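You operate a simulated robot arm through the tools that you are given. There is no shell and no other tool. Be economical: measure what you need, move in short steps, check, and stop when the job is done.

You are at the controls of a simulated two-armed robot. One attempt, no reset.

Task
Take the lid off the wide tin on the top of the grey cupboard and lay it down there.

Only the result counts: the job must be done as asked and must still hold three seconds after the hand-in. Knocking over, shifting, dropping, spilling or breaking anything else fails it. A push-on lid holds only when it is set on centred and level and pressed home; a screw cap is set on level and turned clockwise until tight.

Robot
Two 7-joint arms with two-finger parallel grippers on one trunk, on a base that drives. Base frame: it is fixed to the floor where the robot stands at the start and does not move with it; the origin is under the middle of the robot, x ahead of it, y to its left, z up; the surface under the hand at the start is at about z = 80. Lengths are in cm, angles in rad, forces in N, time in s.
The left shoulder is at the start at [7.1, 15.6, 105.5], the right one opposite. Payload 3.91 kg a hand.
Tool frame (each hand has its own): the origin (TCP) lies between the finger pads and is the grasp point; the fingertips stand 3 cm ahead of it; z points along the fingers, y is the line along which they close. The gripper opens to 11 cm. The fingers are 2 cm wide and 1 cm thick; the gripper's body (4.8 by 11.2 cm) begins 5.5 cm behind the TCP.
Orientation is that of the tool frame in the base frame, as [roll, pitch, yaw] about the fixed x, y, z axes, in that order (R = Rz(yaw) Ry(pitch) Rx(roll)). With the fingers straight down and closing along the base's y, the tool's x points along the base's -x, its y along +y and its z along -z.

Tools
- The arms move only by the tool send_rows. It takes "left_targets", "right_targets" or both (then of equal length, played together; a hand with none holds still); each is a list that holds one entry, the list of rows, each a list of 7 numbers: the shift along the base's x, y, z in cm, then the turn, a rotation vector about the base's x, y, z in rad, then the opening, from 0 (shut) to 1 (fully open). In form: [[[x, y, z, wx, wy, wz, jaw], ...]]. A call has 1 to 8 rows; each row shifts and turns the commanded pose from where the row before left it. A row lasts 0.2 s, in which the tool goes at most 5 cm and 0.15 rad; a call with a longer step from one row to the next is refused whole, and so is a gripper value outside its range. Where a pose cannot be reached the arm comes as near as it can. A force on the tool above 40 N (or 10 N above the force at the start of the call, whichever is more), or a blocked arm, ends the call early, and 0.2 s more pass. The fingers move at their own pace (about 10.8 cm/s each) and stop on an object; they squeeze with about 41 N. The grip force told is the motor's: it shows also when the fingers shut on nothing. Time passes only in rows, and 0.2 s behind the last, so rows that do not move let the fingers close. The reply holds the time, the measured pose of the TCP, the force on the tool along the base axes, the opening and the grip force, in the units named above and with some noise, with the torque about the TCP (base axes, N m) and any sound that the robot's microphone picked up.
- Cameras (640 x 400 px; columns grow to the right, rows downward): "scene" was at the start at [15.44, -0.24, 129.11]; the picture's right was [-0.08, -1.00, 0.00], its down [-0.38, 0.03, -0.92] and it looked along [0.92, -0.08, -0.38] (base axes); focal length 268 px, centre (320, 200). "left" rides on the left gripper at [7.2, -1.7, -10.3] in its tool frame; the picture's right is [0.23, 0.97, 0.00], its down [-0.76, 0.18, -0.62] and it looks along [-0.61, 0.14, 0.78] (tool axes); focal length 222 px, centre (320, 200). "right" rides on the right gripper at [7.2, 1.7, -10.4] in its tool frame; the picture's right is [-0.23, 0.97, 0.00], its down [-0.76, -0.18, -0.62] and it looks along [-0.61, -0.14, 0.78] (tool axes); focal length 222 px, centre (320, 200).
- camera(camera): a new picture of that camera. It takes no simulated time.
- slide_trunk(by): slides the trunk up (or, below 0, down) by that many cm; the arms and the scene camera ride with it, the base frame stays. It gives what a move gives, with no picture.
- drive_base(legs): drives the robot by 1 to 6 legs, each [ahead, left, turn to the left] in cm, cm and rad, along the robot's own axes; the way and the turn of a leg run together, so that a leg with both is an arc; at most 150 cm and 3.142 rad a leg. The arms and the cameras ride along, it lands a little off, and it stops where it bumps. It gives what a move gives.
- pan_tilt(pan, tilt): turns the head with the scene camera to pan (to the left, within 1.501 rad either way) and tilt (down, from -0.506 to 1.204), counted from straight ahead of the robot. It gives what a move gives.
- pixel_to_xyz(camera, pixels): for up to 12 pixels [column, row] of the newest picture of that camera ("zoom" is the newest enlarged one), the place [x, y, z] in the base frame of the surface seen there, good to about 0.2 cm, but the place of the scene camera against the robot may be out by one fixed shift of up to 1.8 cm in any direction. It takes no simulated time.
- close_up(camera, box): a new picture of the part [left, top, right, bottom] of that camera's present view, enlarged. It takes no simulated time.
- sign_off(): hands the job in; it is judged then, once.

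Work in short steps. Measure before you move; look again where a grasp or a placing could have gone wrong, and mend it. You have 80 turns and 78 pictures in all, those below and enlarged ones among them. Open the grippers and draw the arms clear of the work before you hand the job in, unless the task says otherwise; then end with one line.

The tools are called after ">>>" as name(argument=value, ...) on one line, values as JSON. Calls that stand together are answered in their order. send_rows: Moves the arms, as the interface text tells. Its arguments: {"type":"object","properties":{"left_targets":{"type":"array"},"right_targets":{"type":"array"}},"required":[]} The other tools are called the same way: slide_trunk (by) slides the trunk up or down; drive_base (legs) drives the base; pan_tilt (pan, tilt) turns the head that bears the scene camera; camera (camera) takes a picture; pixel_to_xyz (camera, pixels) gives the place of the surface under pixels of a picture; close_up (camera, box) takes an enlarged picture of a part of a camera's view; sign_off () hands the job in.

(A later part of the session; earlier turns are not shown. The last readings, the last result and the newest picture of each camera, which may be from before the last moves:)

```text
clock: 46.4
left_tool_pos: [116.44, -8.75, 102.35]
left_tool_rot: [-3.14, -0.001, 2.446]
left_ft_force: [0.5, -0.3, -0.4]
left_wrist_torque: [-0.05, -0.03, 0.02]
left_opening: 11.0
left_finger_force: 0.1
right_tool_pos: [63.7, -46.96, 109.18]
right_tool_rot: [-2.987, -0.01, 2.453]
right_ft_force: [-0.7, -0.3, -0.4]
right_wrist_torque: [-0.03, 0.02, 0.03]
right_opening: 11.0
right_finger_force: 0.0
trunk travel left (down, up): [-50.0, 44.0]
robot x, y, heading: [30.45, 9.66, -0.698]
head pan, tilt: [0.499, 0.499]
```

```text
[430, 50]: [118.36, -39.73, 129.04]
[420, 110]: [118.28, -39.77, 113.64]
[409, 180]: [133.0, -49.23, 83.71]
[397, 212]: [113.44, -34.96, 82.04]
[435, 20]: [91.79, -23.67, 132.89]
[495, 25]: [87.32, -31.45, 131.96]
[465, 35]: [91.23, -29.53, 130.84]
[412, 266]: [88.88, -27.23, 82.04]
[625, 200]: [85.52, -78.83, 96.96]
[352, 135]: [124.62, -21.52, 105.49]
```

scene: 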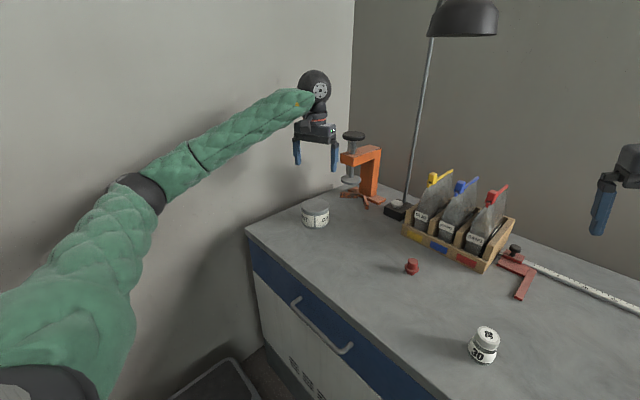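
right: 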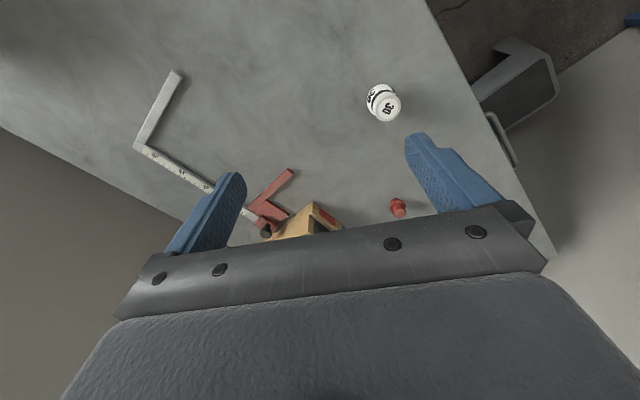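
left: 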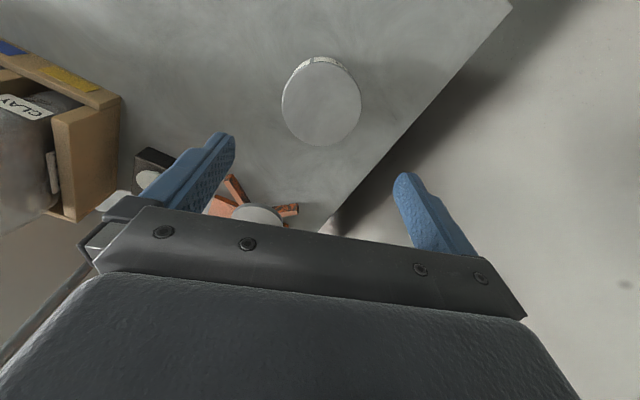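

Lid centre (116.6,-8.5). Lamp shade bottom ≈z 129 at (89,-27). Lower and yaw the right hand, then tilt its tool forward while moving toward (80,-20,100).

>>> send_rows(right_targets=[[[0, 0, -2.2, 0.0285, -0.026, 0.13, 1], [0, 0, -2.2, 0.0285, -0.026, 0.13, 1], [0, 0, -2.2, 0.0285, -0.026, 0.13, 1], [0, 0, -2.2, 0.0285, -0.026, 0.13, 1], [0, 0, 0, 0, 0, 0, 1]]])

>>> send_rows(right_targets=[[[2.3, 3.9, 0, -0.023, -0.13, 0, 1], [2.3, 3.9, 0, -0.023, -0.13, 0, 1], [2.3, 3.9, 0, -0.023, -0.13, 0, 1], [2.3, 3.9, 0, -0.023, -0.13, 0, 1], [2.3, 3.9, 0, -0.023, -0.13, 0, 1], [2.3, 3.9, 0, -0.023, -0.13, 0, 1], [2.3, 3.9, 0, -0.023, -0.13, 0, 1], [0, 0, 0, 0, 0, 0, 1]]])

>>> pan_tilt(pan=0.25, tilt=0.5)

>>> camera(camera="scene")

>>> camera(camera="right")

```text
clock: 47.5
left_tool_pos: [116.6, -8.59, 102.31]
left_tool_rot: [-3.138, -0.001, 2.448]
left_ft_force: [0.3, 0.7, 0.0]
left_wrist_torque: [-0.02, -0.01, 0.0]
left_opening: 11.0
left_finger_force: 0.0
right_tool_pos: [63.87, -46.79, 100.23]
right_tool_rot: [-3.132, 0.039, 2.974]
right_ft_force: [-0.5, -0.2, -0.2]
right_wrist_torque: [-0.02, -0.06, 0.0]
right_opening: 11.02
right_finger_force: 0.0
trunk travel left (down, up): [-50.0, 44.0]
robot x, y, heading: [30.1, 9.24, -0.695]
head pan, tilt: [0.499, 0.499]
```

```text
clock: 49.4
left_tool_pos: [116.36, -8.57, 102.23]
left_tool_rot: [-3.138, 0.0, 2.45]
left_ft_force: [-0.3, 0.3, -1.0]
left_wrist_torque: [0.0, 0.03, 0.01]
left_opening: 10.98
left_finger_force: 0.2
right_tool_pos: [77.55, -23.28, 102.01]
right_tool_rot: [-3.123, 0.967, 2.977]
right_ft_force: [0.4, 0.8, 0.3]
right_wrist_torque: [-0.03, -0.02, -0.02]
right_opening: 10.99
right_finger_force: 0.0
right hand out of reach, approached as far as the arm can: row 6, 7
trunk travel left (down, up): [-50.0, 44.0]
robot x, y, heading: [30.42, 9.43, -0.696]
head pan, tilt: [0.499, 0.499]
```

```text
clock: 50.1
left_tool_pos: [116.59, -8.69, 102.25]
left_tool_rot: [-3.139, 0.0, 2.448]
left_ft_force: [-0.1, 0.1, -0.6]
left_wrist_torque: [-0.02, 0.0, 0.02]
left_opening: 10.96
left_finger_force: 0.1
right_tool_pos: [77.68, -23.32, 102.0]
right_tool_rot: [-3.126, 0.965, 2.977]
right_ft_force: [0.7, 0.4, -0.4]
right_wrist_torque: [0.01, -0.01, -0.01]
right_opening: 11.0
right_finger_force: 0.1
trunk travel left (down, up): [-50.0, 44.0]
robot x, y, heading: [30.55, 9.48, -0.697]
head pan, tilt: [0.25, 0.499]
```

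```text
44 pictures are left
```

scene: 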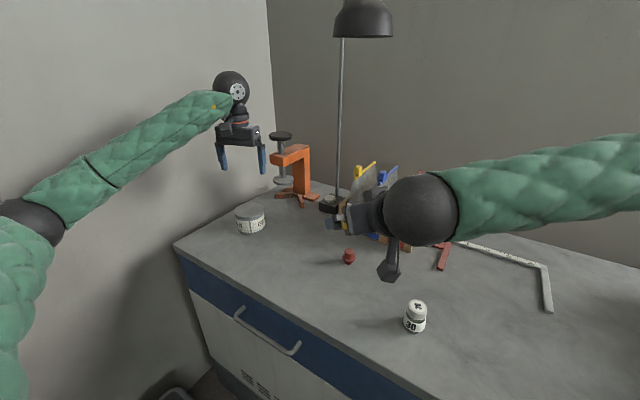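

```text
43 pictures are left
```

right: 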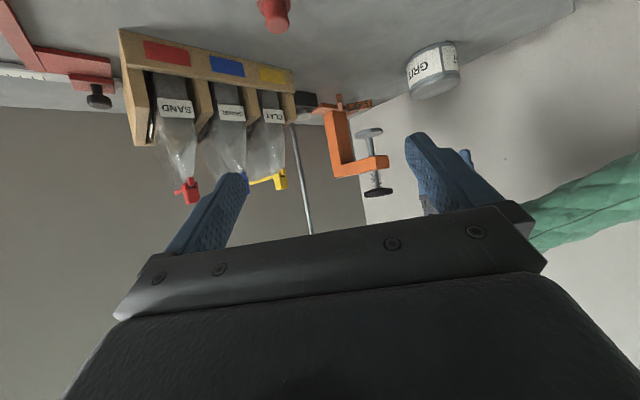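

Camera hangs below the right wrist as expected, nothing is touched. Move toward pregrasp in front of the tin.

>>> send_rows(right_targets=[[[2, 4.2, -0.5, 0, 0, 0, 1], [2.5, 4.0, -1, 0, 0, 0, 1], [4, 2.5, -1.5, 0, 0, 0, 1], [4, 2, -1.5, 0, 0, 0, 1], [4, 1.6, -1.5, 0, 0, 0, 1], [4, 1, -1, 0, 0, 0, 1], [4, 0.8, -1, 0, 0, 0, 1], [0, 0, 0, 0, 0, 0, 1]]])

>>> camera(camera="scene")

>>> camera(camera="right")

```text
clock: 51.9
left_tool_pos: [116.58, -8.66, 102.3]
left_tool_rot: [-3.14, 0.001, 2.448]
left_ft_force: [-0.6, -0.2, 0.9]
left_wrist_torque: [-0.01, -0.03, 0.0]
left_opening: 11.0
left_finger_force: 0.1
right_tool_pos: [85.37, -29.61, 100.81]
right_tool_rot: [-3.127, 0.966, 2.977]
right_ft_force: [-0.9, 0.0, -0.2]
right_wrist_torque: [-0.03, 0.02, 0.0]
right_opening: 11.0
right_finger_force: 0.0
right hand out of reach, approached as far as the arm can: row 1, 2, 3, 4, 5, 6, 7
trunk travel left (down, up): [-50.0, 44.0]
robot x, y, heading: [30.11, 9.39, -0.696]
head pan, tilt: [0.25, 0.499]
```

```text
42 pictures are left
```

scene: 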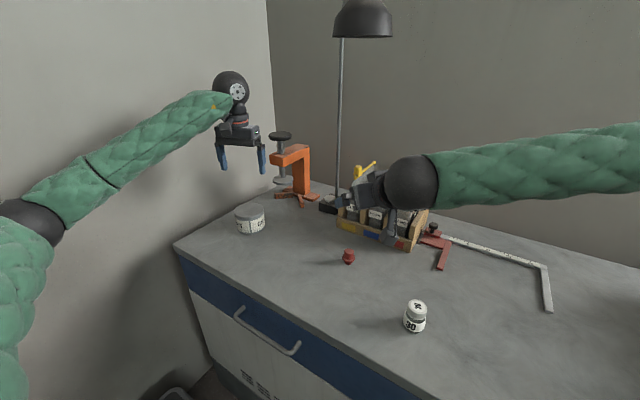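

```text
41 pictures are left
```

right: 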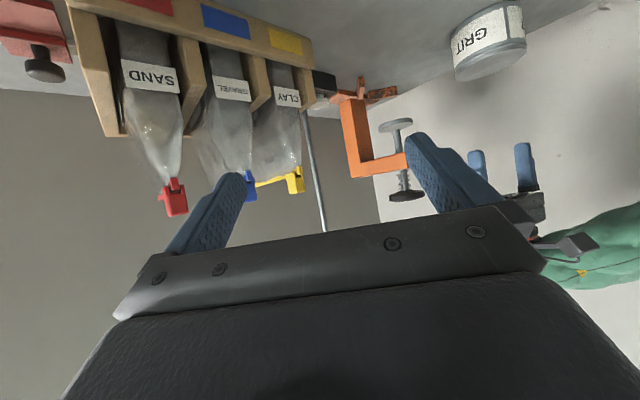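

The right hand can't reach across at this heading. I'll retract the left hand a little and rotate the base left in stages so both arms face the tin.

>>> send_rows(left_targets=[[[-3.3, 0.7, 1, 0, 0, 0, 1], [-3.3, 0.7, 1, 0, 0, 0, 1], [-3.3, 0.7, 1, 0, 0, 0, 1], [0, 0, 0, 0, 0, 0, 1]]])

>>> drive_base(legs=[[0, 0, 0.2]])

>>> pan_tilt(pan=0.7, tilt=0.4)

>>> camera(camera="scene")

```text
clock: 52.9
left_tool_pos: [106.56, -6.6, 105.25]
left_tool_rot: [-3.139, 0.001, 2.447]
left_ft_force: [0.6, -0.2, 0.3]
left_wrist_torque: [0.02, 0.0, -0.02]
left_opening: 11.01
left_finger_force: 0.0
right_tool_pos: [85.47, -29.71, 100.7]
right_tool_rot: [-3.126, 0.963, 2.975]
right_ft_force: [-0.4, 0.4, -1.0]
right_wrist_torque: [0.0, -0.01, 0.04]
right_opening: 10.98
right_finger_force: 0.1
trunk travel left (down, up): [-50.0, 44.0]
robot x, y, heading: [30.5, 9.55, -0.693]
head pan, tilt: [0.25, 0.499]
```

```text
clock: 54.1
left_tool_pos: [108.2, 9.22, 105.33]
left_tool_rot: [-3.137, 0.0, 2.653]
left_ft_force: [0.0, -0.1, 0.2]
left_wrist_torque: [-0.02, 0.04, -0.01]
left_opening: 10.99
left_finger_force: 0.0
right_tool_pos: [92.11, -17.64, 100.68]
right_tool_rot: [-3.127, 0.967, -3.103]
right_ft_force: [-0.5, -0.2, -0.2]
right_wrist_torque: [-0.02, 0.02, -0.01]
right_opening: 11.02
right_finger_force: 0.1
trunk travel left (down, up): [-50.0, 44.0]
robot x, y, heading: [30.12, 9.52, -0.492]
head pan, tilt: [0.25, 0.499]
```

```text
clock: 55.0
left_tool_pos: [108.29, 9.11, 105.17]
left_tool_rot: [-3.14, 0.0, 2.652]
left_ft_force: [0.2, 0.2, 0.3]
left_wrist_torque: [0.01, 0.0, 0.0]
left_opening: 10.99
left_finger_force: 0.2
right_tool_pos: [92.14, -17.82, 100.86]
right_tool_rot: [-3.126, 0.965, -3.104]
right_ft_force: [0.1, 1.2, -0.5]
right_wrist_torque: [-0.03, 0.0, 0.02]
right_opening: 10.97
right_finger_force: 0.1
trunk travel left (down, up): [-50.0, 44.0]
robot x, y, heading: [30.7, 9.89, -0.495]
head pan, tilt: [0.7, 0.4]
```

```text
40 pictures are left
```

scene: 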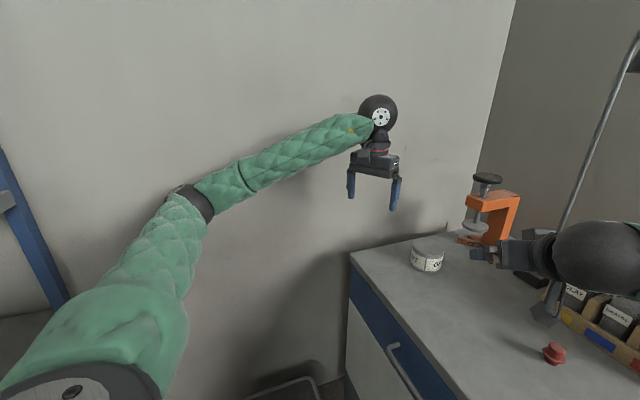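

Fine so far. Swing the left hand back toward the tin side, then rotate another 0.22 rad.

>>> send_rows(left_targets=[[[0, -3.5, 0, 0, 0, 0, 1], [0, -3.5, 0, 0, 0, 0, 1], [0, -3.5, 0, 0, 0, 0, 1], [0, 0, 0, 0, 0, 0, 1]]])

>>> drive_base(legs=[[0, 0, 0.22]])

>>> pan_tilt(pan=0.3, tilt=0.45)

>>> camera(camera="scene")

>>> camera(camera="right")

```text
clock: 56.0
left_tool_pos: [107.96, -1.27, 104.97]
left_tool_rot: [-3.139, 0.002, 2.652]
left_ft_force: [0.7, -0.1, -0.4]
left_wrist_torque: [-0.01, 0.0, -0.03]
left_opening: 11.02
left_finger_force: 0.1
right_tool_pos: [92.16, -17.61, 100.64]
right_tool_rot: [-3.127, 0.965, -3.104]
right_ft_force: [-0.3, 0.4, 0.3]
right_wrist_torque: [-0.04, -0.02, -0.01]
right_opening: 11.02
right_finger_force: 0.0
trunk travel left (down, up): [-50.0, 44.0]
robot x, y, heading: [30.5, 9.46, -0.492]
head pan, tilt: [0.7, 0.4]
```

```text
clock: 57.2
left_tool_pos: [108.49, 16.43, 105.01]
left_tool_rot: [-3.137, 0.0, 2.876]
left_ft_force: [-0.6, 0.1, -0.3]
left_wrist_torque: [-0.02, -0.01, 0.01]
left_opening: 10.99
left_finger_force: 0.0
right_tool_pos: [96.75, -3.36, 100.73]
right_tool_rot: [-3.126, 0.966, -2.879]
right_ft_force: [-0.7, 0.5, 0.0]
right_wrist_torque: [0.03, -0.03, -0.01]
right_opening: 10.98
right_finger_force: 0.1
trunk travel left (down, up): [-50.0, 44.0]
robot x, y, heading: [30.55, 9.52, -0.266]
head pan, tilt: [0.7, 0.4]
```

```text
clock: 58.0
left_tool_pos: [108.61, 16.17, 104.96]
left_tool_rot: [-3.139, 0.0, 2.877]
left_ft_force: [0.6, 0.3, 0.2]
left_wrist_torque: [-0.01, 0.0, -0.02]
left_opening: 11.01
left_finger_force: 0.0
right_tool_pos: [96.6, -3.33, 100.83]
right_tool_rot: [-3.128, 0.964, -2.878]
right_ft_force: [0.1, -0.6, -0.7]
right_wrist_torque: [0.03, 0.03, -0.01]
right_opening: 11.0
right_finger_force: 0.2
trunk travel left (down, up): [-50.0, 44.0]
robot x, y, heading: [30.18, 9.92, -0.268]
head pan, tilt: [0.3, 0.45]
```

```text
39 pictures are left
```

scene: 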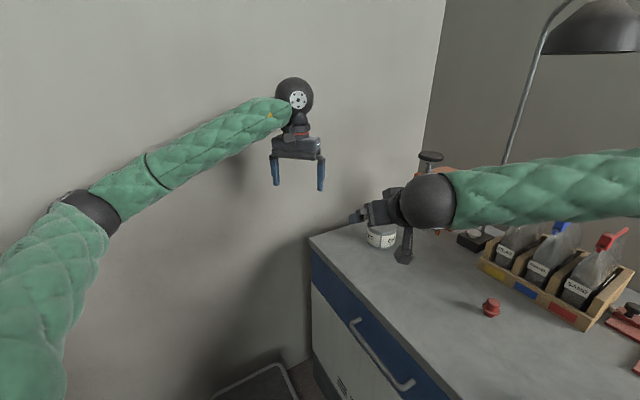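

```text
38 pictures are left
```

right: 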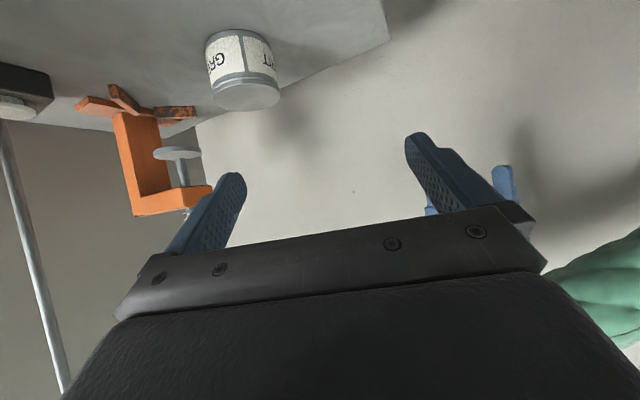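

Both arms are well placed now. Yaw the right hand to azimuth -0.1 and move to the pregrasp in front of the tin.

>>> send_rows(right_targets=[[[2.2, -0.9, -2.4, 0, 0, -0.075, 1], [2.2, -0.9, -2.4, 0, 0, -0.075, 1], [2.2, -0.9, -2.4, 0, 0, -0.075, 1], [2.2, -0.9, -2.3, 0, 0, -0.075, 1], [2.2, -0.7, -2.3, 0, 0, -0.063, 1], [0, 0, 0, 0, 0, 0, 1]]])

>>> camera(camera="right")

>>> camera(camera="scene")

```text
clock: 59.4
left_tool_pos: [108.5, 16.3, 105.04]
left_tool_rot: [-3.14, 0.0, 2.878]
left_ft_force: [0.0, -0.7, -0.1]
left_wrist_torque: [-0.02, 0.02, -0.01]
left_opening: 10.99
left_finger_force: 0.0
right_tool_pos: [104.02, -15.28, 92.05]
right_tool_rot: [-3.129, 0.964, 3.04]
right_ft_force: [0.1, 0.4, 0.2]
right_wrist_torque: [-0.03, 0.0, -0.04]
right_opening: 10.98
right_finger_force: 0.1
right hand out of reach, approached as far as the arm can: row 1, 2, 3, 4, 5
trunk travel left (down, up): [-50.0, 44.0]
robot x, y, heading: [30.45, 9.75, -0.27]
head pan, tilt: [0.3, 0.45]
```

```text
37 pictures are left
```

right: 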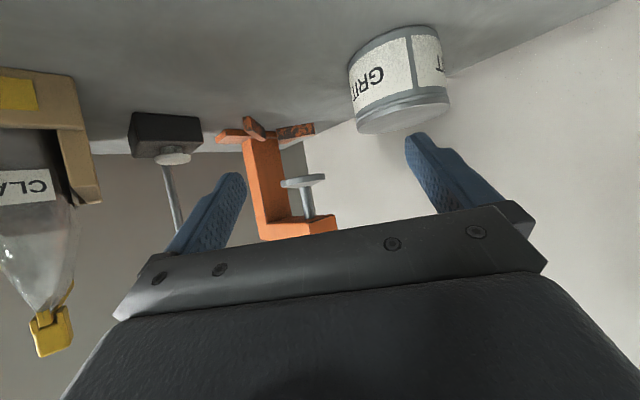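

```text
36 pictures are left
```

scene: 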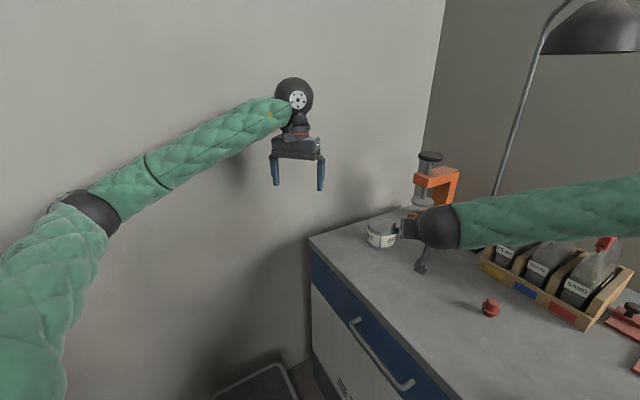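

The right hand stopped short at (104,-15,92); a more leftward tool azimuth suits this arm. Yaw it +0.45 in place and see where it settles.

>>> send_rows(right_targets=[[[0, 0, 0, 0, 0, 0.15, 1], [0, 0, 0, 0, 0, 0.15, 1], [0, 0, 0, 0, 0, 0.15, 1], [0, 0, 0, 0, 0, 0, 1]]])

```text
clock: 60.4
left_tool_pos: [108.53, 16.3, 105.02]
left_tool_rot: [-3.14, -0.002, 2.877]
left_ft_force: [-0.4, 1.0, 0.0]
left_wrist_torque: [-0.05, -0.02, -0.01]
left_opening: 10.98
left_finger_force: 0.1
right_tool_pos: [103.93, -15.21, 92.03]
right_tool_rot: [-3.126, 0.964, -2.79]
right_ft_force: [0.3, 0.2, -0.7]
right_wrist_torque: [0.0, 0.01, -0.02]
right_opening: 11.0
right_finger_force: 0.1
trunk travel left (down, up): [-50.0, 44.0]
robot x, y, heading: [30.34, 9.31, -0.265]
head pan, tilt: [0.3, 0.45]
```

Commanded pose follows the actual one. Now shift to the new pregrasp (108,-11.6,89).

>>> send_rows(right_targets=[[[1.4, 1.2, -1.0, 0, 0, 0, 1], [1.4, 1.2, -1.0, 0, 0, 0, 1], [1.4, 1.2, -1.0, 0, 0, 0, 1], [0, 0, 0, 0, 0, 0, 1]]])

>>> camera(camera="right")

>>> camera(camera="scene")

```text
clock: 61.4
left_tool_pos: [108.47, 16.32, 105.05]
left_tool_rot: [-3.14, 0.0, 2.875]
left_ft_force: [-0.7, 0.3, 0.4]
left_wrist_torque: [0.01, 0.0, 0.0]
left_opening: 10.99
left_finger_force: 0.2
right_tool_pos: [107.56, -12.4, 89.64]
right_tool_rot: [-3.127, 0.965, -2.792]
right_ft_force: [-0.4, 0.3, 0.4]
right_wrist_torque: [-0.01, -0.03, 0.01]
right_opening: 10.99
right_finger_force: 0.0
right hand out of reach, approached as far as the arm can: row 3
trunk travel left (down, up): [-50.0, 44.0]
robot x, y, heading: [30.63, 9.6, -0.266]
head pan, tilt: [0.3, 0.45]
```

```text
35 pictures are left
```

right: 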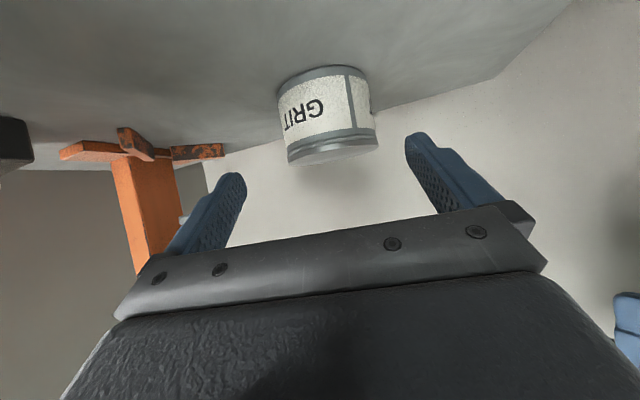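

```text
34 pictures are left
```

scene: 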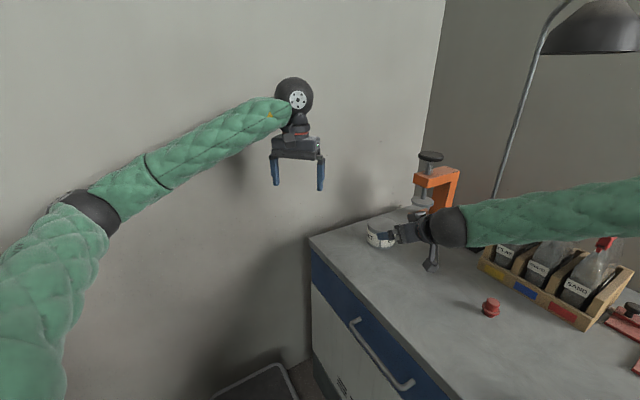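

Near the reach boundary. I'll check the left elbow's wall clearance, then back the right hand off and shift the base left so the tin lies more in front of the right arm.

>>> pixel_to_xyz(camera="scene", pixels=[[90, 205], [110, 195], [60, 215], [150, 150], [300, 30], [430, 40], [355, 20], [90, 150]])

>>> send_rows(right_targets=[[[-2.3, -0.85, 1.7, 0, 0, 0, 1], [-2.3, -0.85, 1.7, 0, 0, 0, 1], [-2.3, -0.85, 1.7, 0, 0, 0, 1], [0, 0, 0, 0, 0, 0, 1]]])

```text
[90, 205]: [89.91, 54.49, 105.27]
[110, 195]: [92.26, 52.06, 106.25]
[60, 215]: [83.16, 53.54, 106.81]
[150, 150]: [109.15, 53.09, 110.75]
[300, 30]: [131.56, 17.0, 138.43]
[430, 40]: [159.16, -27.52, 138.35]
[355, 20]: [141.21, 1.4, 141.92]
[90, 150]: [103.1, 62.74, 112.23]
```

```text
clock: 62.4
left_tool_pos: [108.74, 16.26, 104.98]
left_tool_rot: [-3.14, 0.0, 2.877]
left_ft_force: [0.2, 0.2, 1.4]
left_wrist_torque: [-0.02, -0.02, 0.01]
left_opening: 11.01
left_finger_force: 0.0
right_tool_pos: [100.76, -15.15, 94.65]
right_tool_rot: [-3.128, 0.961, -2.792]
right_ft_force: [0.8, 0.1, 0.0]
right_wrist_torque: [-0.03, 0.01, -0.01]
right_opening: 11.01
right_finger_force: 0.2
trunk travel left (down, up): [-50.0, 44.0]
robot x, y, heading: [30.5, 9.62, -0.27]
head pan, tilt: [0.3, 0.45]
```

Move the left hand toward the tin first (draws its elbow away from the wall), then shift the base left.

>>> send_rows(left_targets=[[[1.3, -3.3, 0.5, 0, 0, 0, 1], [1.3, -3.3, 0.5, 0, 0, 0, 1], [1.3, -3.3, 0.5, 0, 0, 0, 1], [1.3, -3.3, 0.5, 0, 0, 0, 1], [0, 0, 0, 0, 0, 0, 1]]])

>>> drive_base(legs=[[-1, 8, 0]])

>>> camera(camera="scene")

>>> camera(camera="right")

```text
clock: 63.6
left_tool_pos: [113.71, 3.29, 107.07]
left_tool_rot: [-3.14, 0.0, 2.877]
left_ft_force: [-0.8, 0.9, -0.1]
left_wrist_torque: [-0.05, 0.01, 0.05]
left_opening: 11.01
left_finger_force: 0.1
right_tool_pos: [100.77, -15.18, 94.74]
right_tool_rot: [-3.126, 0.965, -2.792]
right_ft_force: [-0.2, 0.0, 0.0]
right_wrist_torque: [0.02, -0.03, 0.01]
right_opening: 10.98
right_finger_force: 0.1
trunk travel left (down, up): [-50.0, 44.0]
robot x, y, heading: [30.4, 9.51, -0.267]
head pan, tilt: [0.3, 0.45]
```

```text
clock: 64.7
left_tool_pos: [114.98, 11.65, 106.98]
left_tool_rot: [-3.138, -0.001, 2.877]
left_ft_force: [0.4, -0.5, 0.0]
left_wrist_torque: [0.0, 0.02, -0.02]
left_opening: 11.02
left_finger_force: 0.0
right_tool_pos: [102.02, -6.73, 94.58]
right_tool_rot: [-3.123, 0.962, -2.791]
right_ft_force: [0.2, -0.1, 0.2]
right_wrist_torque: [-0.05, 0.01, 0.02]
right_opening: 11.0
right_finger_force: 0.0
trunk travel left (down, up): [-50.0, 44.0]
robot x, y, heading: [31.95, 17.76, -0.266]
head pan, tilt: [0.3, 0.45]
```

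```text
33 pictures are left
```

scene: 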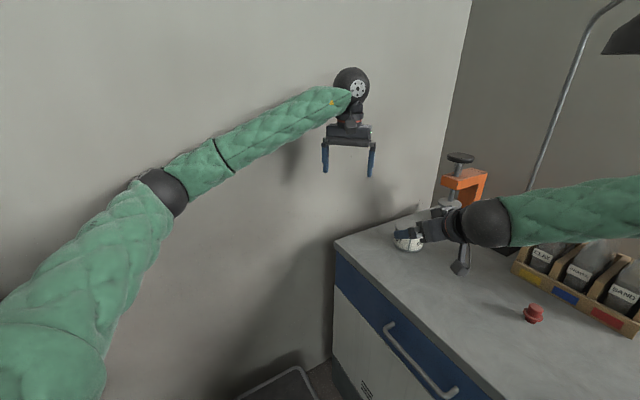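

```text
32 pictures are left
```

right: 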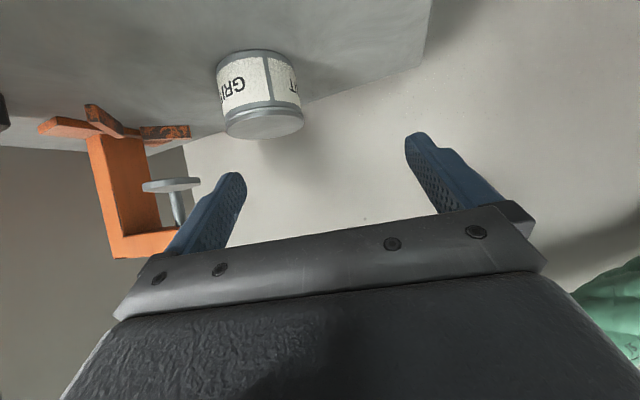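

Now move to the pregrasp (107.8,-10.3,89) with azimuth ≈0.2.

>>> send_rows(right_targets=[[[1.0, -1.8, -0.5, 0, 0, -0.075, 1], [2.4, -0.9, -2.5, 0, 0, -0.075, 1], [2.4, -0.9, -2.6, 0, 0, 0, 1], [0, 0, 0, 0, 0, 0, 1]]])

>>> camera(camera="right")

```text
clock: 65.7
left_tool_pos: [114.99, 11.54, 106.9]
left_tool_rot: [-3.139, 0.001, 2.876]
left_ft_force: [0.1, -0.3, 0.2]
left_wrist_torque: [-0.04, -0.02, 0.02]
left_opening: 11.0
left_finger_force: 0.1
right_tool_pos: [107.75, -10.17, 88.94]
right_tool_rot: [-3.127, 0.965, -2.941]
right_ft_force: [1.1, -0.6, 0.6]
right_wrist_torque: [-0.01, 0.02, 0.0]
right_opening: 10.99
right_finger_force: 0.1
trunk travel left (down, up): [-50.0, 44.0]
robot x, y, heading: [31.5, 17.93, -0.269]
head pan, tilt: [0.3, 0.45]
```

```text
31 pictures are left
```

right: 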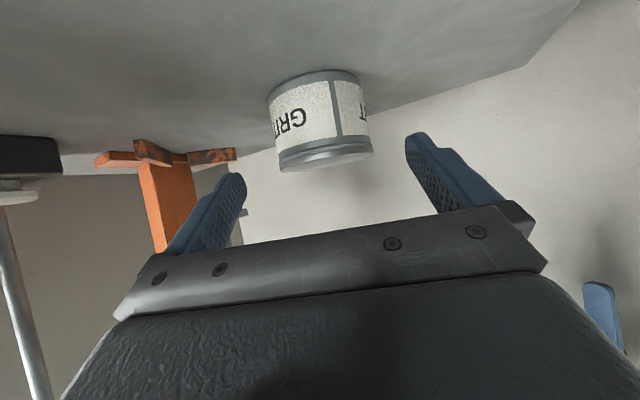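

Pregrasp reached. Measure the tin with the right camera to confirm centring.

>>> pixel_to_xyz(camera="right", pixels=[[278, 155], [373, 142], [325, 150], [330, 163], [298, 120], [315, 82], [272, 110], [366, 100], [240, 90], [325, 145]])

>>> close_up(camera="right", box=[240, 50, 400, 180])

```text
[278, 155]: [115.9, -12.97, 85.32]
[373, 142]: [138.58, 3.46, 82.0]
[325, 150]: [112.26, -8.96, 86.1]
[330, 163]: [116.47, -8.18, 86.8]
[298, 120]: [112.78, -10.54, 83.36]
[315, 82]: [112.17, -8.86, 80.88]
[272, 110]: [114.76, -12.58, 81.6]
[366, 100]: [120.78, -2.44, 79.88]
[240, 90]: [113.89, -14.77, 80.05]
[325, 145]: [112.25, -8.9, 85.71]
```

```text
3.08 times, centred on (320, 115) of right
```

zoom: 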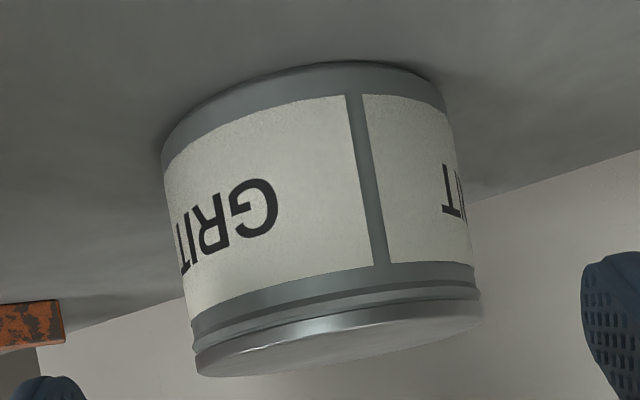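

Tin centre confirmed ≈(116.6,-8.5). Advance along the tool axis to straddle the body.

>>> send_rows(right_targets=[[[1.8, 0.34, -1.28, 0, 0, 0, 1], [1.8, 0.34, -1.28, 0, 0, 0, 1], [1.8, 0.34, -1.28, 0, 0, 0, 1], [1.8, 0.34, -1.28, 0, 0, 0, 1], [0, 0, 0, 0, 0, 0, 1]]])

>>> camera(camera="right")

>>> close_up(camera="scene", box=[340, 150, 500, 280])

```text
clock: 66.9
left_tool_pos: [114.96, 11.49, 106.98]
left_tool_rot: [-3.141, 0.001, 2.874]
left_ft_force: [-0.5, -0.7, 0.2]
left_wrist_torque: [0.0, -0.02, 0.02]
left_opening: 11.01
left_finger_force: 0.1
right_tool_pos: [112.44, -11.5, 85.95]
right_tool_rot: [-3.127, 0.966, -2.939]
right_ft_force: [-1.2, 0.3, 0.4]
right_wrist_torque: [0.01, 0.01, 0.04]
right_opening: 11.02
right_finger_force: 0.1
right hand out of reach, approached as far as the arm can: row 2, 3, 4
trunk travel left (down, up): [-50.0, 44.0]
robot x, y, heading: [31.88, 17.94, -0.266]
head pan, tilt: [0.3, 0.45]
```

```text
29 pictures are left
```

right: 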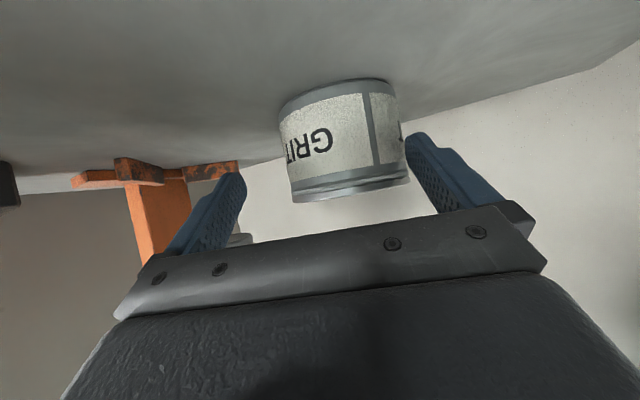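

```text
3.08 times, centred on (420, 215) of scene
```

zoom: 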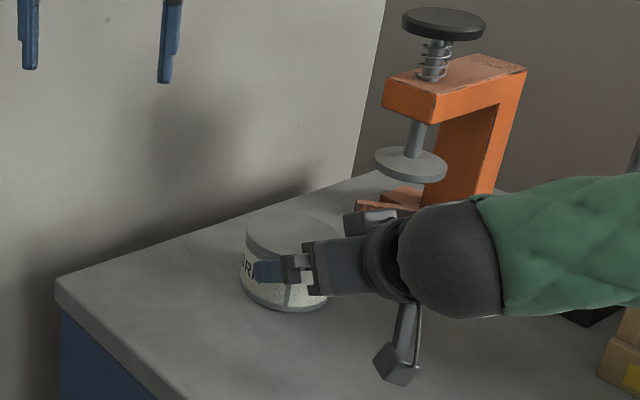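

Still limited by the folded right elbow. Back the right hand off, swing the left hand over, and shift the base back 5 and left 5.

>>> send_rows(right_targets=[[[-2, -0.4, 1.4, 0, 0, 0, 1], [-2, -0.4, 1.4, 0, 0, 0, 1], [-1, -0.4, 1, 0, 0, 0, 1], [0, 0, 0, 0, 0, 0, 1]]], left_targets=[[[0, -2, 0.5, 0, 0, 0, 1], [0, -2, 0.5, 0, 0, 0, 1], [0, -2, 0.5, 0, 0, 0, 1], [0, 0, 0, 0, 0, 0, 1]]])

>>> drive_base(legs=[[-5, 5, 0]])

>>> camera(camera="scene")

```text
clock: 67.9
left_tool_pos: [115.03, 5.57, 108.51]
left_tool_rot: [-3.14, -0.001, 2.877]
left_ft_force: [0.5, 0.1, -0.2]
left_wrist_torque: [-0.04, 0.0, 0.04]
left_opening: 10.99
left_finger_force: 0.1
right_tool_pos: [107.47, -12.79, 89.72]
right_tool_rot: [-3.126, 0.964, -2.941]
right_ft_force: [0.1, 1.0, 0.3]
right_wrist_torque: [-0.03, 0.03, -0.01]
right_opening: 11.01
right_finger_force: 0.0
trunk travel left (down, up): [-50.0, 44.0]
robot x, y, heading: [31.49, 17.64, -0.265]
head pan, tilt: [0.3, 0.45]
```

```text
clock: 68.9
left_tool_pos: [111.46, 11.79, 108.69]
left_tool_rot: [-3.138, 0.001, 2.876]
left_ft_force: [-0.5, 1.0, 0.0]
left_wrist_torque: [-0.04, -0.01, 0.02]
left_opening: 11.01
left_finger_force: 0.0
right_tool_pos: [103.86, -6.53, 90.0]
right_tool_rot: [-3.124, 0.966, -2.939]
right_ft_force: [0.3, 0.4, 0.8]
right_wrist_torque: [-0.04, 0.0, -0.02]
right_opening: 11.02
right_finger_force: 0.2
trunk travel left (down, up): [-50.0, 44.0]
robot x, y, heading: [27.49, 24.09, -0.271]
head pan, tilt: [0.3, 0.45]
```

```text
27 pictures are left
```

scene: 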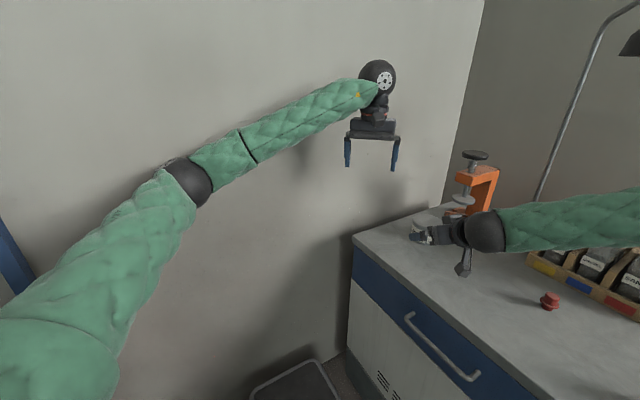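

Go to pregrasp laterally aligned again, then advance.

>>> send_rows(right_targets=[[[0.6, -1.9, 0, 0, 0, 0, 1], [0.7, -1.9, 0, 0, 0, 0, 1], [2.6, 0.05, -1.1, 0, 0, 0, 1], [0, 0, 0, 0, 0, 0, 1]]])

>>> send_rows(right_targets=[[[1.8, 0.34, -1.28, 0, 0, 0, 1], [1.8, 0.34, -1.28, 0, 0, 0, 1], [1.8, 0.34, -1.28, 0, 0, 0, 1], [0, 0, 0, 0, 0, 0, 1]]])

>>> camera(camera="right")

```text
clock: 69.9
left_tool_pos: [111.43, 11.58, 108.66]
left_tool_rot: [-3.14, 0.002, 2.876]
left_ft_force: [-0.7, -0.1, 0.1]
left_wrist_torque: [-0.03, -0.01, 0.02]
left_opening: 11.01
left_finger_force: 0.0
right_tool_pos: [107.86, -10.62, 88.77]
right_tool_rot: [-3.126, 0.966, -2.944]
right_ft_force: [-0.4, 0.2, 0.4]
right_wrist_torque: [0.0, -0.01, -0.03]
right_opening: 11.0
right_finger_force: 0.1
trunk travel left (down, up): [-50.0, 44.0]
robot x, y, heading: [28.18, 23.82, -0.27]
head pan, tilt: [0.3, 0.45]
```

```text
clock: 70.9
left_tool_pos: [111.54, 11.59, 108.71]
left_tool_rot: [-3.14, 0.0, 2.875]
left_ft_force: [-0.4, 0.3, 0.2]
left_wrist_torque: [-0.01, -0.03, -0.02]
left_opening: 11.02
left_finger_force: 0.0
right_tool_pos: [112.51, -9.94, 85.37]
right_tool_rot: [-3.128, 0.965, -2.942]
right_ft_force: [-0.3, 0.2, 0.7]
right_wrist_torque: [0.0, 0.0, 0.01]
right_opening: 10.98
right_finger_force: 0.0
right hand out of reach, approached as far as the arm can: row 3
trunk travel left (down, up): [-50.0, 44.0]
robot x, y, heading: [27.88, 24.28, -0.268]
head pan, tilt: [0.3, 0.45]
```

```text
26 pictures are left
```

right: 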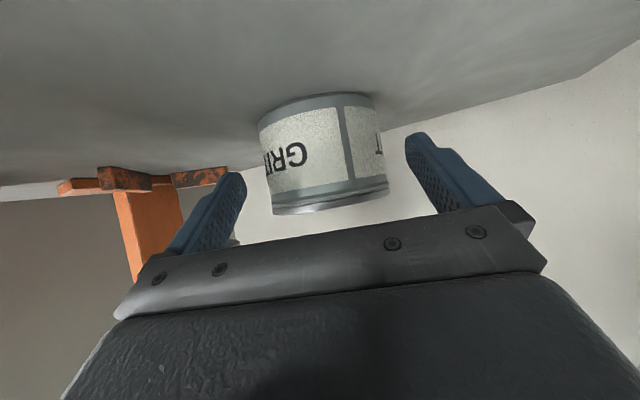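

Still short by ~3 cm. Retreat, yaw the tool a further +0.2 and steepen it slightly, then check pregrasp.

>>> send_rows(right_targets=[[[-2.4, -0.5, 1.7, 0, 0, 0, 1], [0.1, -0.25, 0.6, -0.0135, 0.043, 0.1, 1], [0.1, -0.25, 0.6, -0.0135, 0.043, 0.1, 1], [0, -0.26, 0.43, 0, 0, 0, 1], [0, 0, 0, 0, 0, 0, 1]]])

>>> send_rows(right_targets=[[[1.4, 0.6, -1.28, 0, 0, 0, 1], [1.4, 0.6, -1.28, 0, 0, 0, 1], [1.4, 0.6, -1.28, 0, 0, 0, 1], [0, 0, 0, 0, 0, 0, 1]]])

>>> camera(camera="right")

```text
clock: 72.1
left_tool_pos: [111.53, 11.74, 108.53]
left_tool_rot: [-3.139, 0.001, 2.876]
left_ft_force: [0.1, 0.0, 0.3]
left_wrist_torque: [-0.03, 0.01, -0.01]
left_opening: 11.01
left_finger_force: 0.0
right_tool_pos: [110.32, -11.11, 88.87]
right_tool_rot: [-3.127, 0.875, -2.743]
right_ft_force: [0.0, -0.1, 0.3]
right_wrist_torque: [-0.01, -0.01, 0.02]
right_opening: 11.0
right_finger_force: 0.0
trunk travel left (down, up): [-50.0, 44.0]
robot x, y, heading: [28.07, 24.05, -0.269]
head pan, tilt: [0.3, 0.45]
```

```text
clock: 73.1
left_tool_pos: [111.58, 11.65, 108.62]
left_tool_rot: [-3.141, 0.002, 2.876]
left_ft_force: [0.2, -0.4, 0.2]
left_wrist_torque: [0.0, 0.0, 0.0]
left_opening: 11.01
left_finger_force: 0.0
right_tool_pos: [113.55, -9.91, 85.47]
right_tool_rot: [-3.126, 0.873, -2.742]
right_ft_force: [-0.2, -0.3, -0.2]
right_wrist_torque: [-0.01, -0.02, -0.02]
right_opening: 11.0
right_finger_force: 0.1
right hand out of reach, approached as far as the arm can: row 3
trunk travel left (down, up): [-50.0, 44.0]
robot x, y, heading: [27.78, 23.94, -0.266]
head pan, tilt: [0.3, 0.45]
```

```text
25 pictures are left
```

right: 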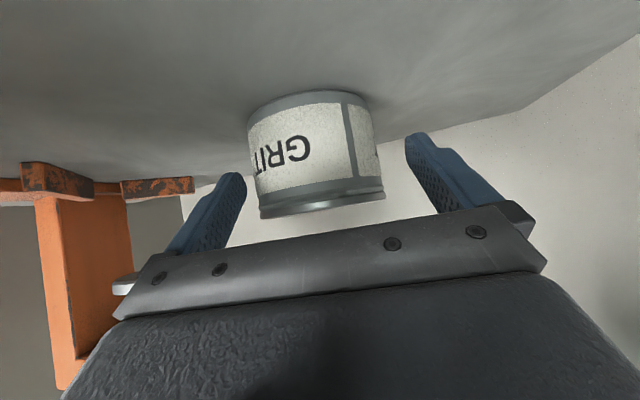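

The limit is the height (≈85.4). Raise the right hand 5, lower the trunk 5, then advance again.

>>> send_rows(right_targets=[[[0, 0, 2.5, 0, 0, 0, 1], [0, 0, 2.5, 0, 0, 0, 1], [0, 0, 0, 0, 0, 0, 1]]])

>>> slide_trunk(by=-5)

```text
clock: 73.9
left_tool_pos: [111.7, 11.57, 108.47]
left_tool_rot: [-3.141, 0.0, 2.878]
left_ft_force: [0.3, 0.1, 0.9]
left_wrist_torque: [0.01, 0.0, 0.02]
left_opening: 11.02
left_finger_force: 0.0
right_tool_pos: [113.6, -10.13, 90.58]
right_tool_rot: [-3.128, 0.873, -2.742]
right_ft_force: [0.0, -0.5, -0.6]
right_wrist_torque: [-0.02, -0.01, -0.01]
right_opening: 11.01
right_finger_force: 0.1
trunk travel left (down, up): [-50.0, 44.0]
robot x, y, heading: [27.91, 24.19, -0.269]
head pan, tilt: [0.3, 0.45]
```

```text
clock: 74.8
left_tool_pos: [111.44, 11.58, 103.56]
left_tool_rot: [-3.14, 0.001, 2.877]
left_ft_force: [-0.7, 0.4, 0.3]
left_wrist_torque: [-0.01, 0.03, -0.03]
left_opening: 11.0
left_finger_force: 0.0
right_tool_pos: [113.62, -9.99, 85.56]
right_tool_rot: [-3.126, 0.875, -2.74]
right_ft_force: [0.2, -0.2, 1.1]
right_wrist_torque: [-0.01, -0.02, 0.02]
right_opening: 11.02
right_finger_force: 0.0
trunk travel left (down, up): [-45.0, 49.0]
robot x, y, heading: [28.18, 23.74, -0.267]
head pan, tilt: [0.3, 0.45]
```

Now advance the last ~2.2 cm to (115.2,-9.1,84.1).

>>> send_rows(right_targets=[[[0.8, 0.4, -0.7, 0, 0, 0, 1], [0.8, 0.4, -0.7, 0, 0, 0, 1], [0, 0, 0, 0, 0, 0, 1]]])

>>> camera(camera="right")

>>> close_up(camera="scene", box=[360, 160, 540, 290])

```text
clock: 75.7
left_tool_pos: [111.63, 11.63, 103.52]
left_tool_rot: [-3.14, 0.0, 2.877]
left_ft_force: [0.3, 0.5, 0.3]
left_wrist_torque: [-0.02, 0.01, 0.02]
left_opening: 11.01
left_finger_force: 0.1
right_tool_pos: [115.19, -9.2, 84.17]
right_tool_rot: [-3.125, 0.876, -2.741]
right_ft_force: [0.0, 0.1, -0.9]
right_wrist_torque: [-0.01, 0.02, 0.01]
right_opening: 11.0
right_finger_force: 0.1
trunk travel left (down, up): [-45.0, 49.0]
robot x, y, heading: [28.11, 23.89, -0.268]
head pan, tilt: [0.3, 0.45]
```

```text
24 pictures are left
```

right: 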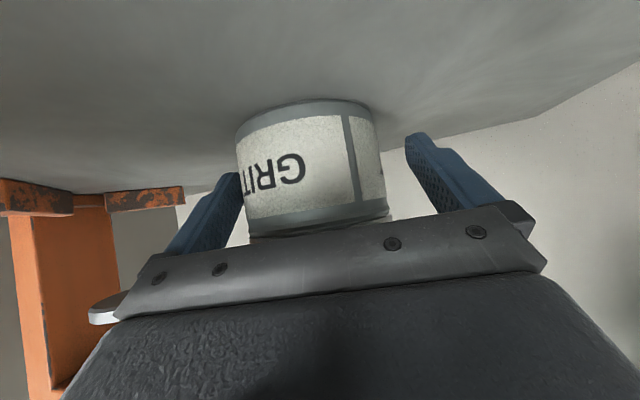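

```text
3.08 times, centred on (450, 225) of scene
```

zoom: 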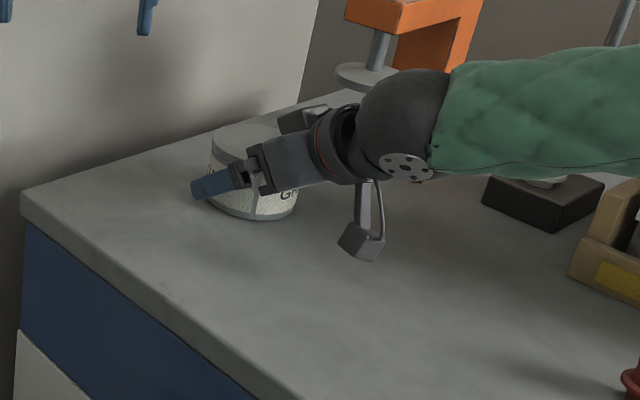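

Reached. The tin looks slightly nearer the clamp-side finger; measure to confirm.

>>> pixel_to_xyz(camera="right", pixels=[[242, 150], [300, 140], [300, 190], [380, 150], [340, 150], [232, 185], [415, 150], [270, 150], [360, 150]])

```text
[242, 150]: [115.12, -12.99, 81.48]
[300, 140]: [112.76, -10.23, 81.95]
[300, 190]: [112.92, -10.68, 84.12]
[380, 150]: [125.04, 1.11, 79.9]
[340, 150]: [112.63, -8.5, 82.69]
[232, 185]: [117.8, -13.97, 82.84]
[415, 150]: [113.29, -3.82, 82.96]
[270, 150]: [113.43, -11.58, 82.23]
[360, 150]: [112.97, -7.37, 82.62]
```

Tin centre is ≈(116.75,-9.05), so shift the hand 0.46 cm sideways and close gently.

>>> send_rows(right_targets=[[[0.18, -0.42, 0, 0, 0, 0, 1], [0, 0, 0, 0, 0, 0, 0.9], [0, 0, 0, 0, 0, 0, 0.8], [0, 0, 0, 0, 0, 0, 0.65], [0, 0, 0, 0, 0, 0, 0.6], [0, 0, 0, 0, 0, 0, 0.6]]])

>>> camera(camera="right")

```text
clock: 77.0
left_tool_pos: [111.57, 11.59, 103.54]
left_tool_rot: [-3.139, -0.001, 2.876]
left_ft_force: [-0.1, -0.4, 0.9]
left_wrist_torque: [0.0, 0.0, 0.0]
left_opening: 11.0
left_finger_force: 0.1
right_tool_pos: [115.36, -9.62, 84.22]
right_tool_rot: [-3.125, 0.875, -2.742]
right_ft_force: [1.7, -1.3, -0.2]
right_wrist_torque: [0.08, 0.07, -0.06]
right_opening: 8.54
right_finger_force: 41.1
trunk travel left (down, up): [-45.0, 49.0]
robot x, y, heading: [28.28, 24.01, -0.268]
head pan, tilt: [0.3, 0.45]
```

```text
22 pictures are left
```

right: 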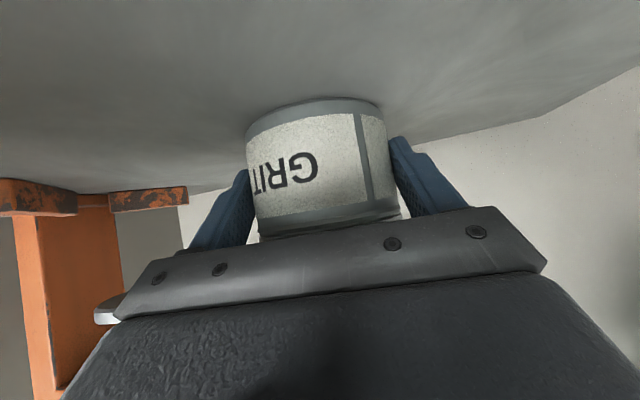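

Body firmly held (8.54 cm, 41 N). Bring the left hand above the lid, yawing it +0.5 so the finger axes are parallel.

>>> send_rows(left_targets=[[[1.0, -4.1, 0.3, 0, 0, 0.1, 1], [1.0, -4.1, 0.3, 0, 0, 0.1, 1], [1.0, -4.1, 0.3, 0, 0, 0.1, 1], [1.0, -4.1, 0, 0, 0, 0.1, 1], [1.0, -4.1, 0, 0, 0, 0.1, 1], [0, 0, 0, 0, 0, 0, 1]]])

>>> camera(camera="left")

>>> camera(camera="scene")

```text
clock: 78.5
left_tool_pos: [116.56, -8.79, 104.69]
left_tool_rot: [-3.139, -0.001, -2.906]
left_ft_force: [0.2, -0.1, -0.1]
left_wrist_torque: [0.01, -0.01, -0.02]
left_opening: 10.99
left_finger_force: 0.1
right_tool_pos: [115.32, -9.52, 84.12]
right_tool_rot: [-3.128, 0.874, -2.742]
right_ft_force: [0.5, 1.7, 1.8]
right_wrist_torque: [0.45, -0.05, 0.02]
right_opening: 8.56
right_finger_force: 40.9
trunk travel left (down, up): [-45.0, 49.0]
robot x, y, heading: [28.12, 24.53, -0.267]
head pan, tilt: [0.3, 0.45]
```

```text
21 pictures are left
```

left: 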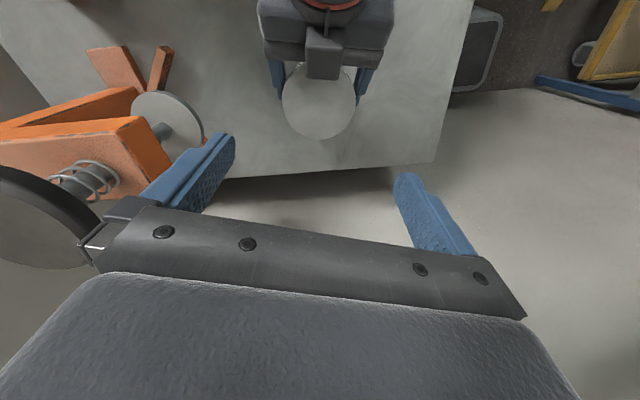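

```text
20 pictures are left
```

scene: 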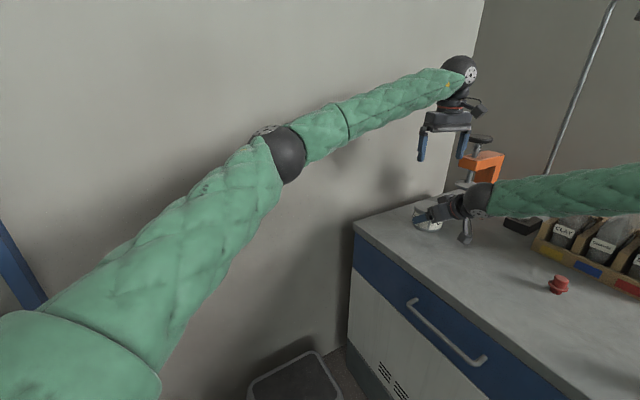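

A box on the upper side of the right gripper (322,50) leans near the lid. Measure it, the lid, and the clamp knob.

>>> pixel_to_xyz(camera="left", pixels=[[322, 75], [310, 40], [335, 40], [322, 30], [285, 100], [355, 100], [320, 137], [320, 100], [280, 60], [370, 50], [195, 135], [90, 200]])

>>> close_up(camera="left", box=[230, 0, 410, 150])

```text
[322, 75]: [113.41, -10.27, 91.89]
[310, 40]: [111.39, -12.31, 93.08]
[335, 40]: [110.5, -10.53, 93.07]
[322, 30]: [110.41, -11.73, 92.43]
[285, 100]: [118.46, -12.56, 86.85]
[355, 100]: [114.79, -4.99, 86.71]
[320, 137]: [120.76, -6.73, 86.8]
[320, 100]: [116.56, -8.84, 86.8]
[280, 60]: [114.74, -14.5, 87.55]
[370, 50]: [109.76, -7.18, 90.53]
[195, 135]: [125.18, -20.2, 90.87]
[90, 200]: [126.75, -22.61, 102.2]
```

```text
2.67 times, centred on (320, 75) of left
```

zoom: 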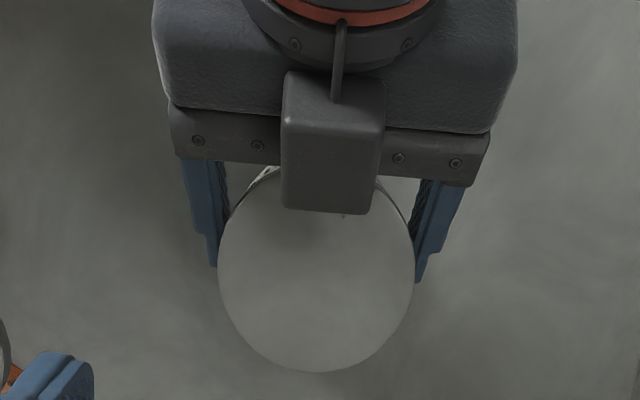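

Clearances look adequate: box top z≈93, left palm bottom will be ≈94.5 and offset. Align and descend to just above the lid.

>>> send_rows(left_targets=[[[0.15, 0.1, -2, 0, 0, 0.12, 1], [0, 0, -3.5, 0, 0, 0, 1], [0, 0, -3.5, 0, 0, 0, 1], [0, 0, -3, 0, 0, 0, 1], [0, 0, -1.2, 0, 0, 0, 1], [0, 0, 0, 0, 0, 0, 1]]])

>>> close_up(camera="scene", box=[370, 100, 530, 250])

>>> camera(camera="left")

```text
clock: 79.8
left_tool_pos: [116.56, -8.83, 91.24]
left_tool_rot: [-3.139, -0.001, -2.789]
left_ft_force: [-0.1, 0.3, 0.5]
left_wrist_torque: [0.06, -0.04, 0.01]
left_opening: 11.0
left_finger_force: 0.1
right_tool_pos: [115.28, -9.57, 84.06]
right_tool_rot: [-3.125, 0.875, -2.742]
right_ft_force: [1.7, -1.5, 0.4]
right_wrist_torque: [0.15, 0.03, -0.03]
right_opening: 8.58
right_finger_force: 41.4
trunk travel left (down, up): [-45.0, 49.0]
robot x, y, heading: [27.86, 23.96, -0.266]
head pan, tilt: [0.3, 0.45]
```

```text
2.67 times, centred on (450, 175) of scene
```

zoom: 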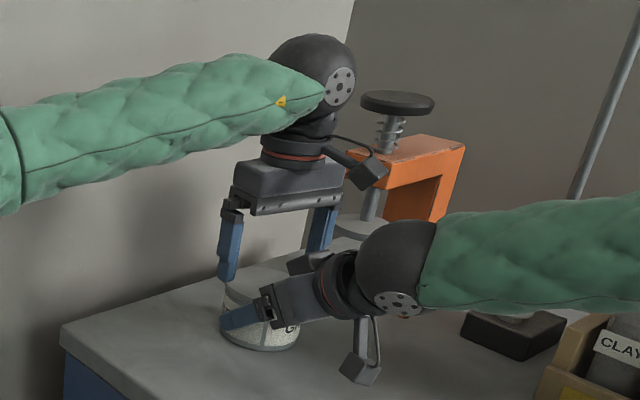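

```text
17 pictures are left
```

left: 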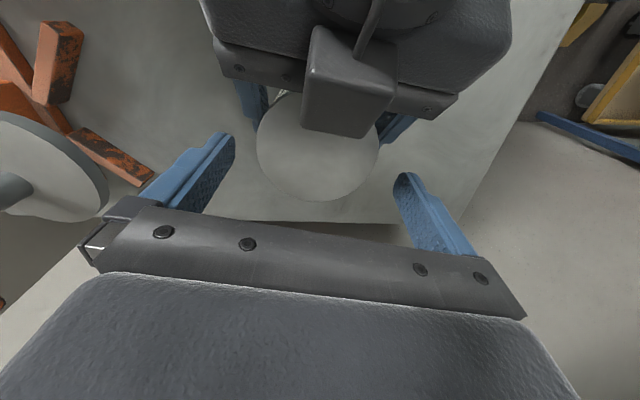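

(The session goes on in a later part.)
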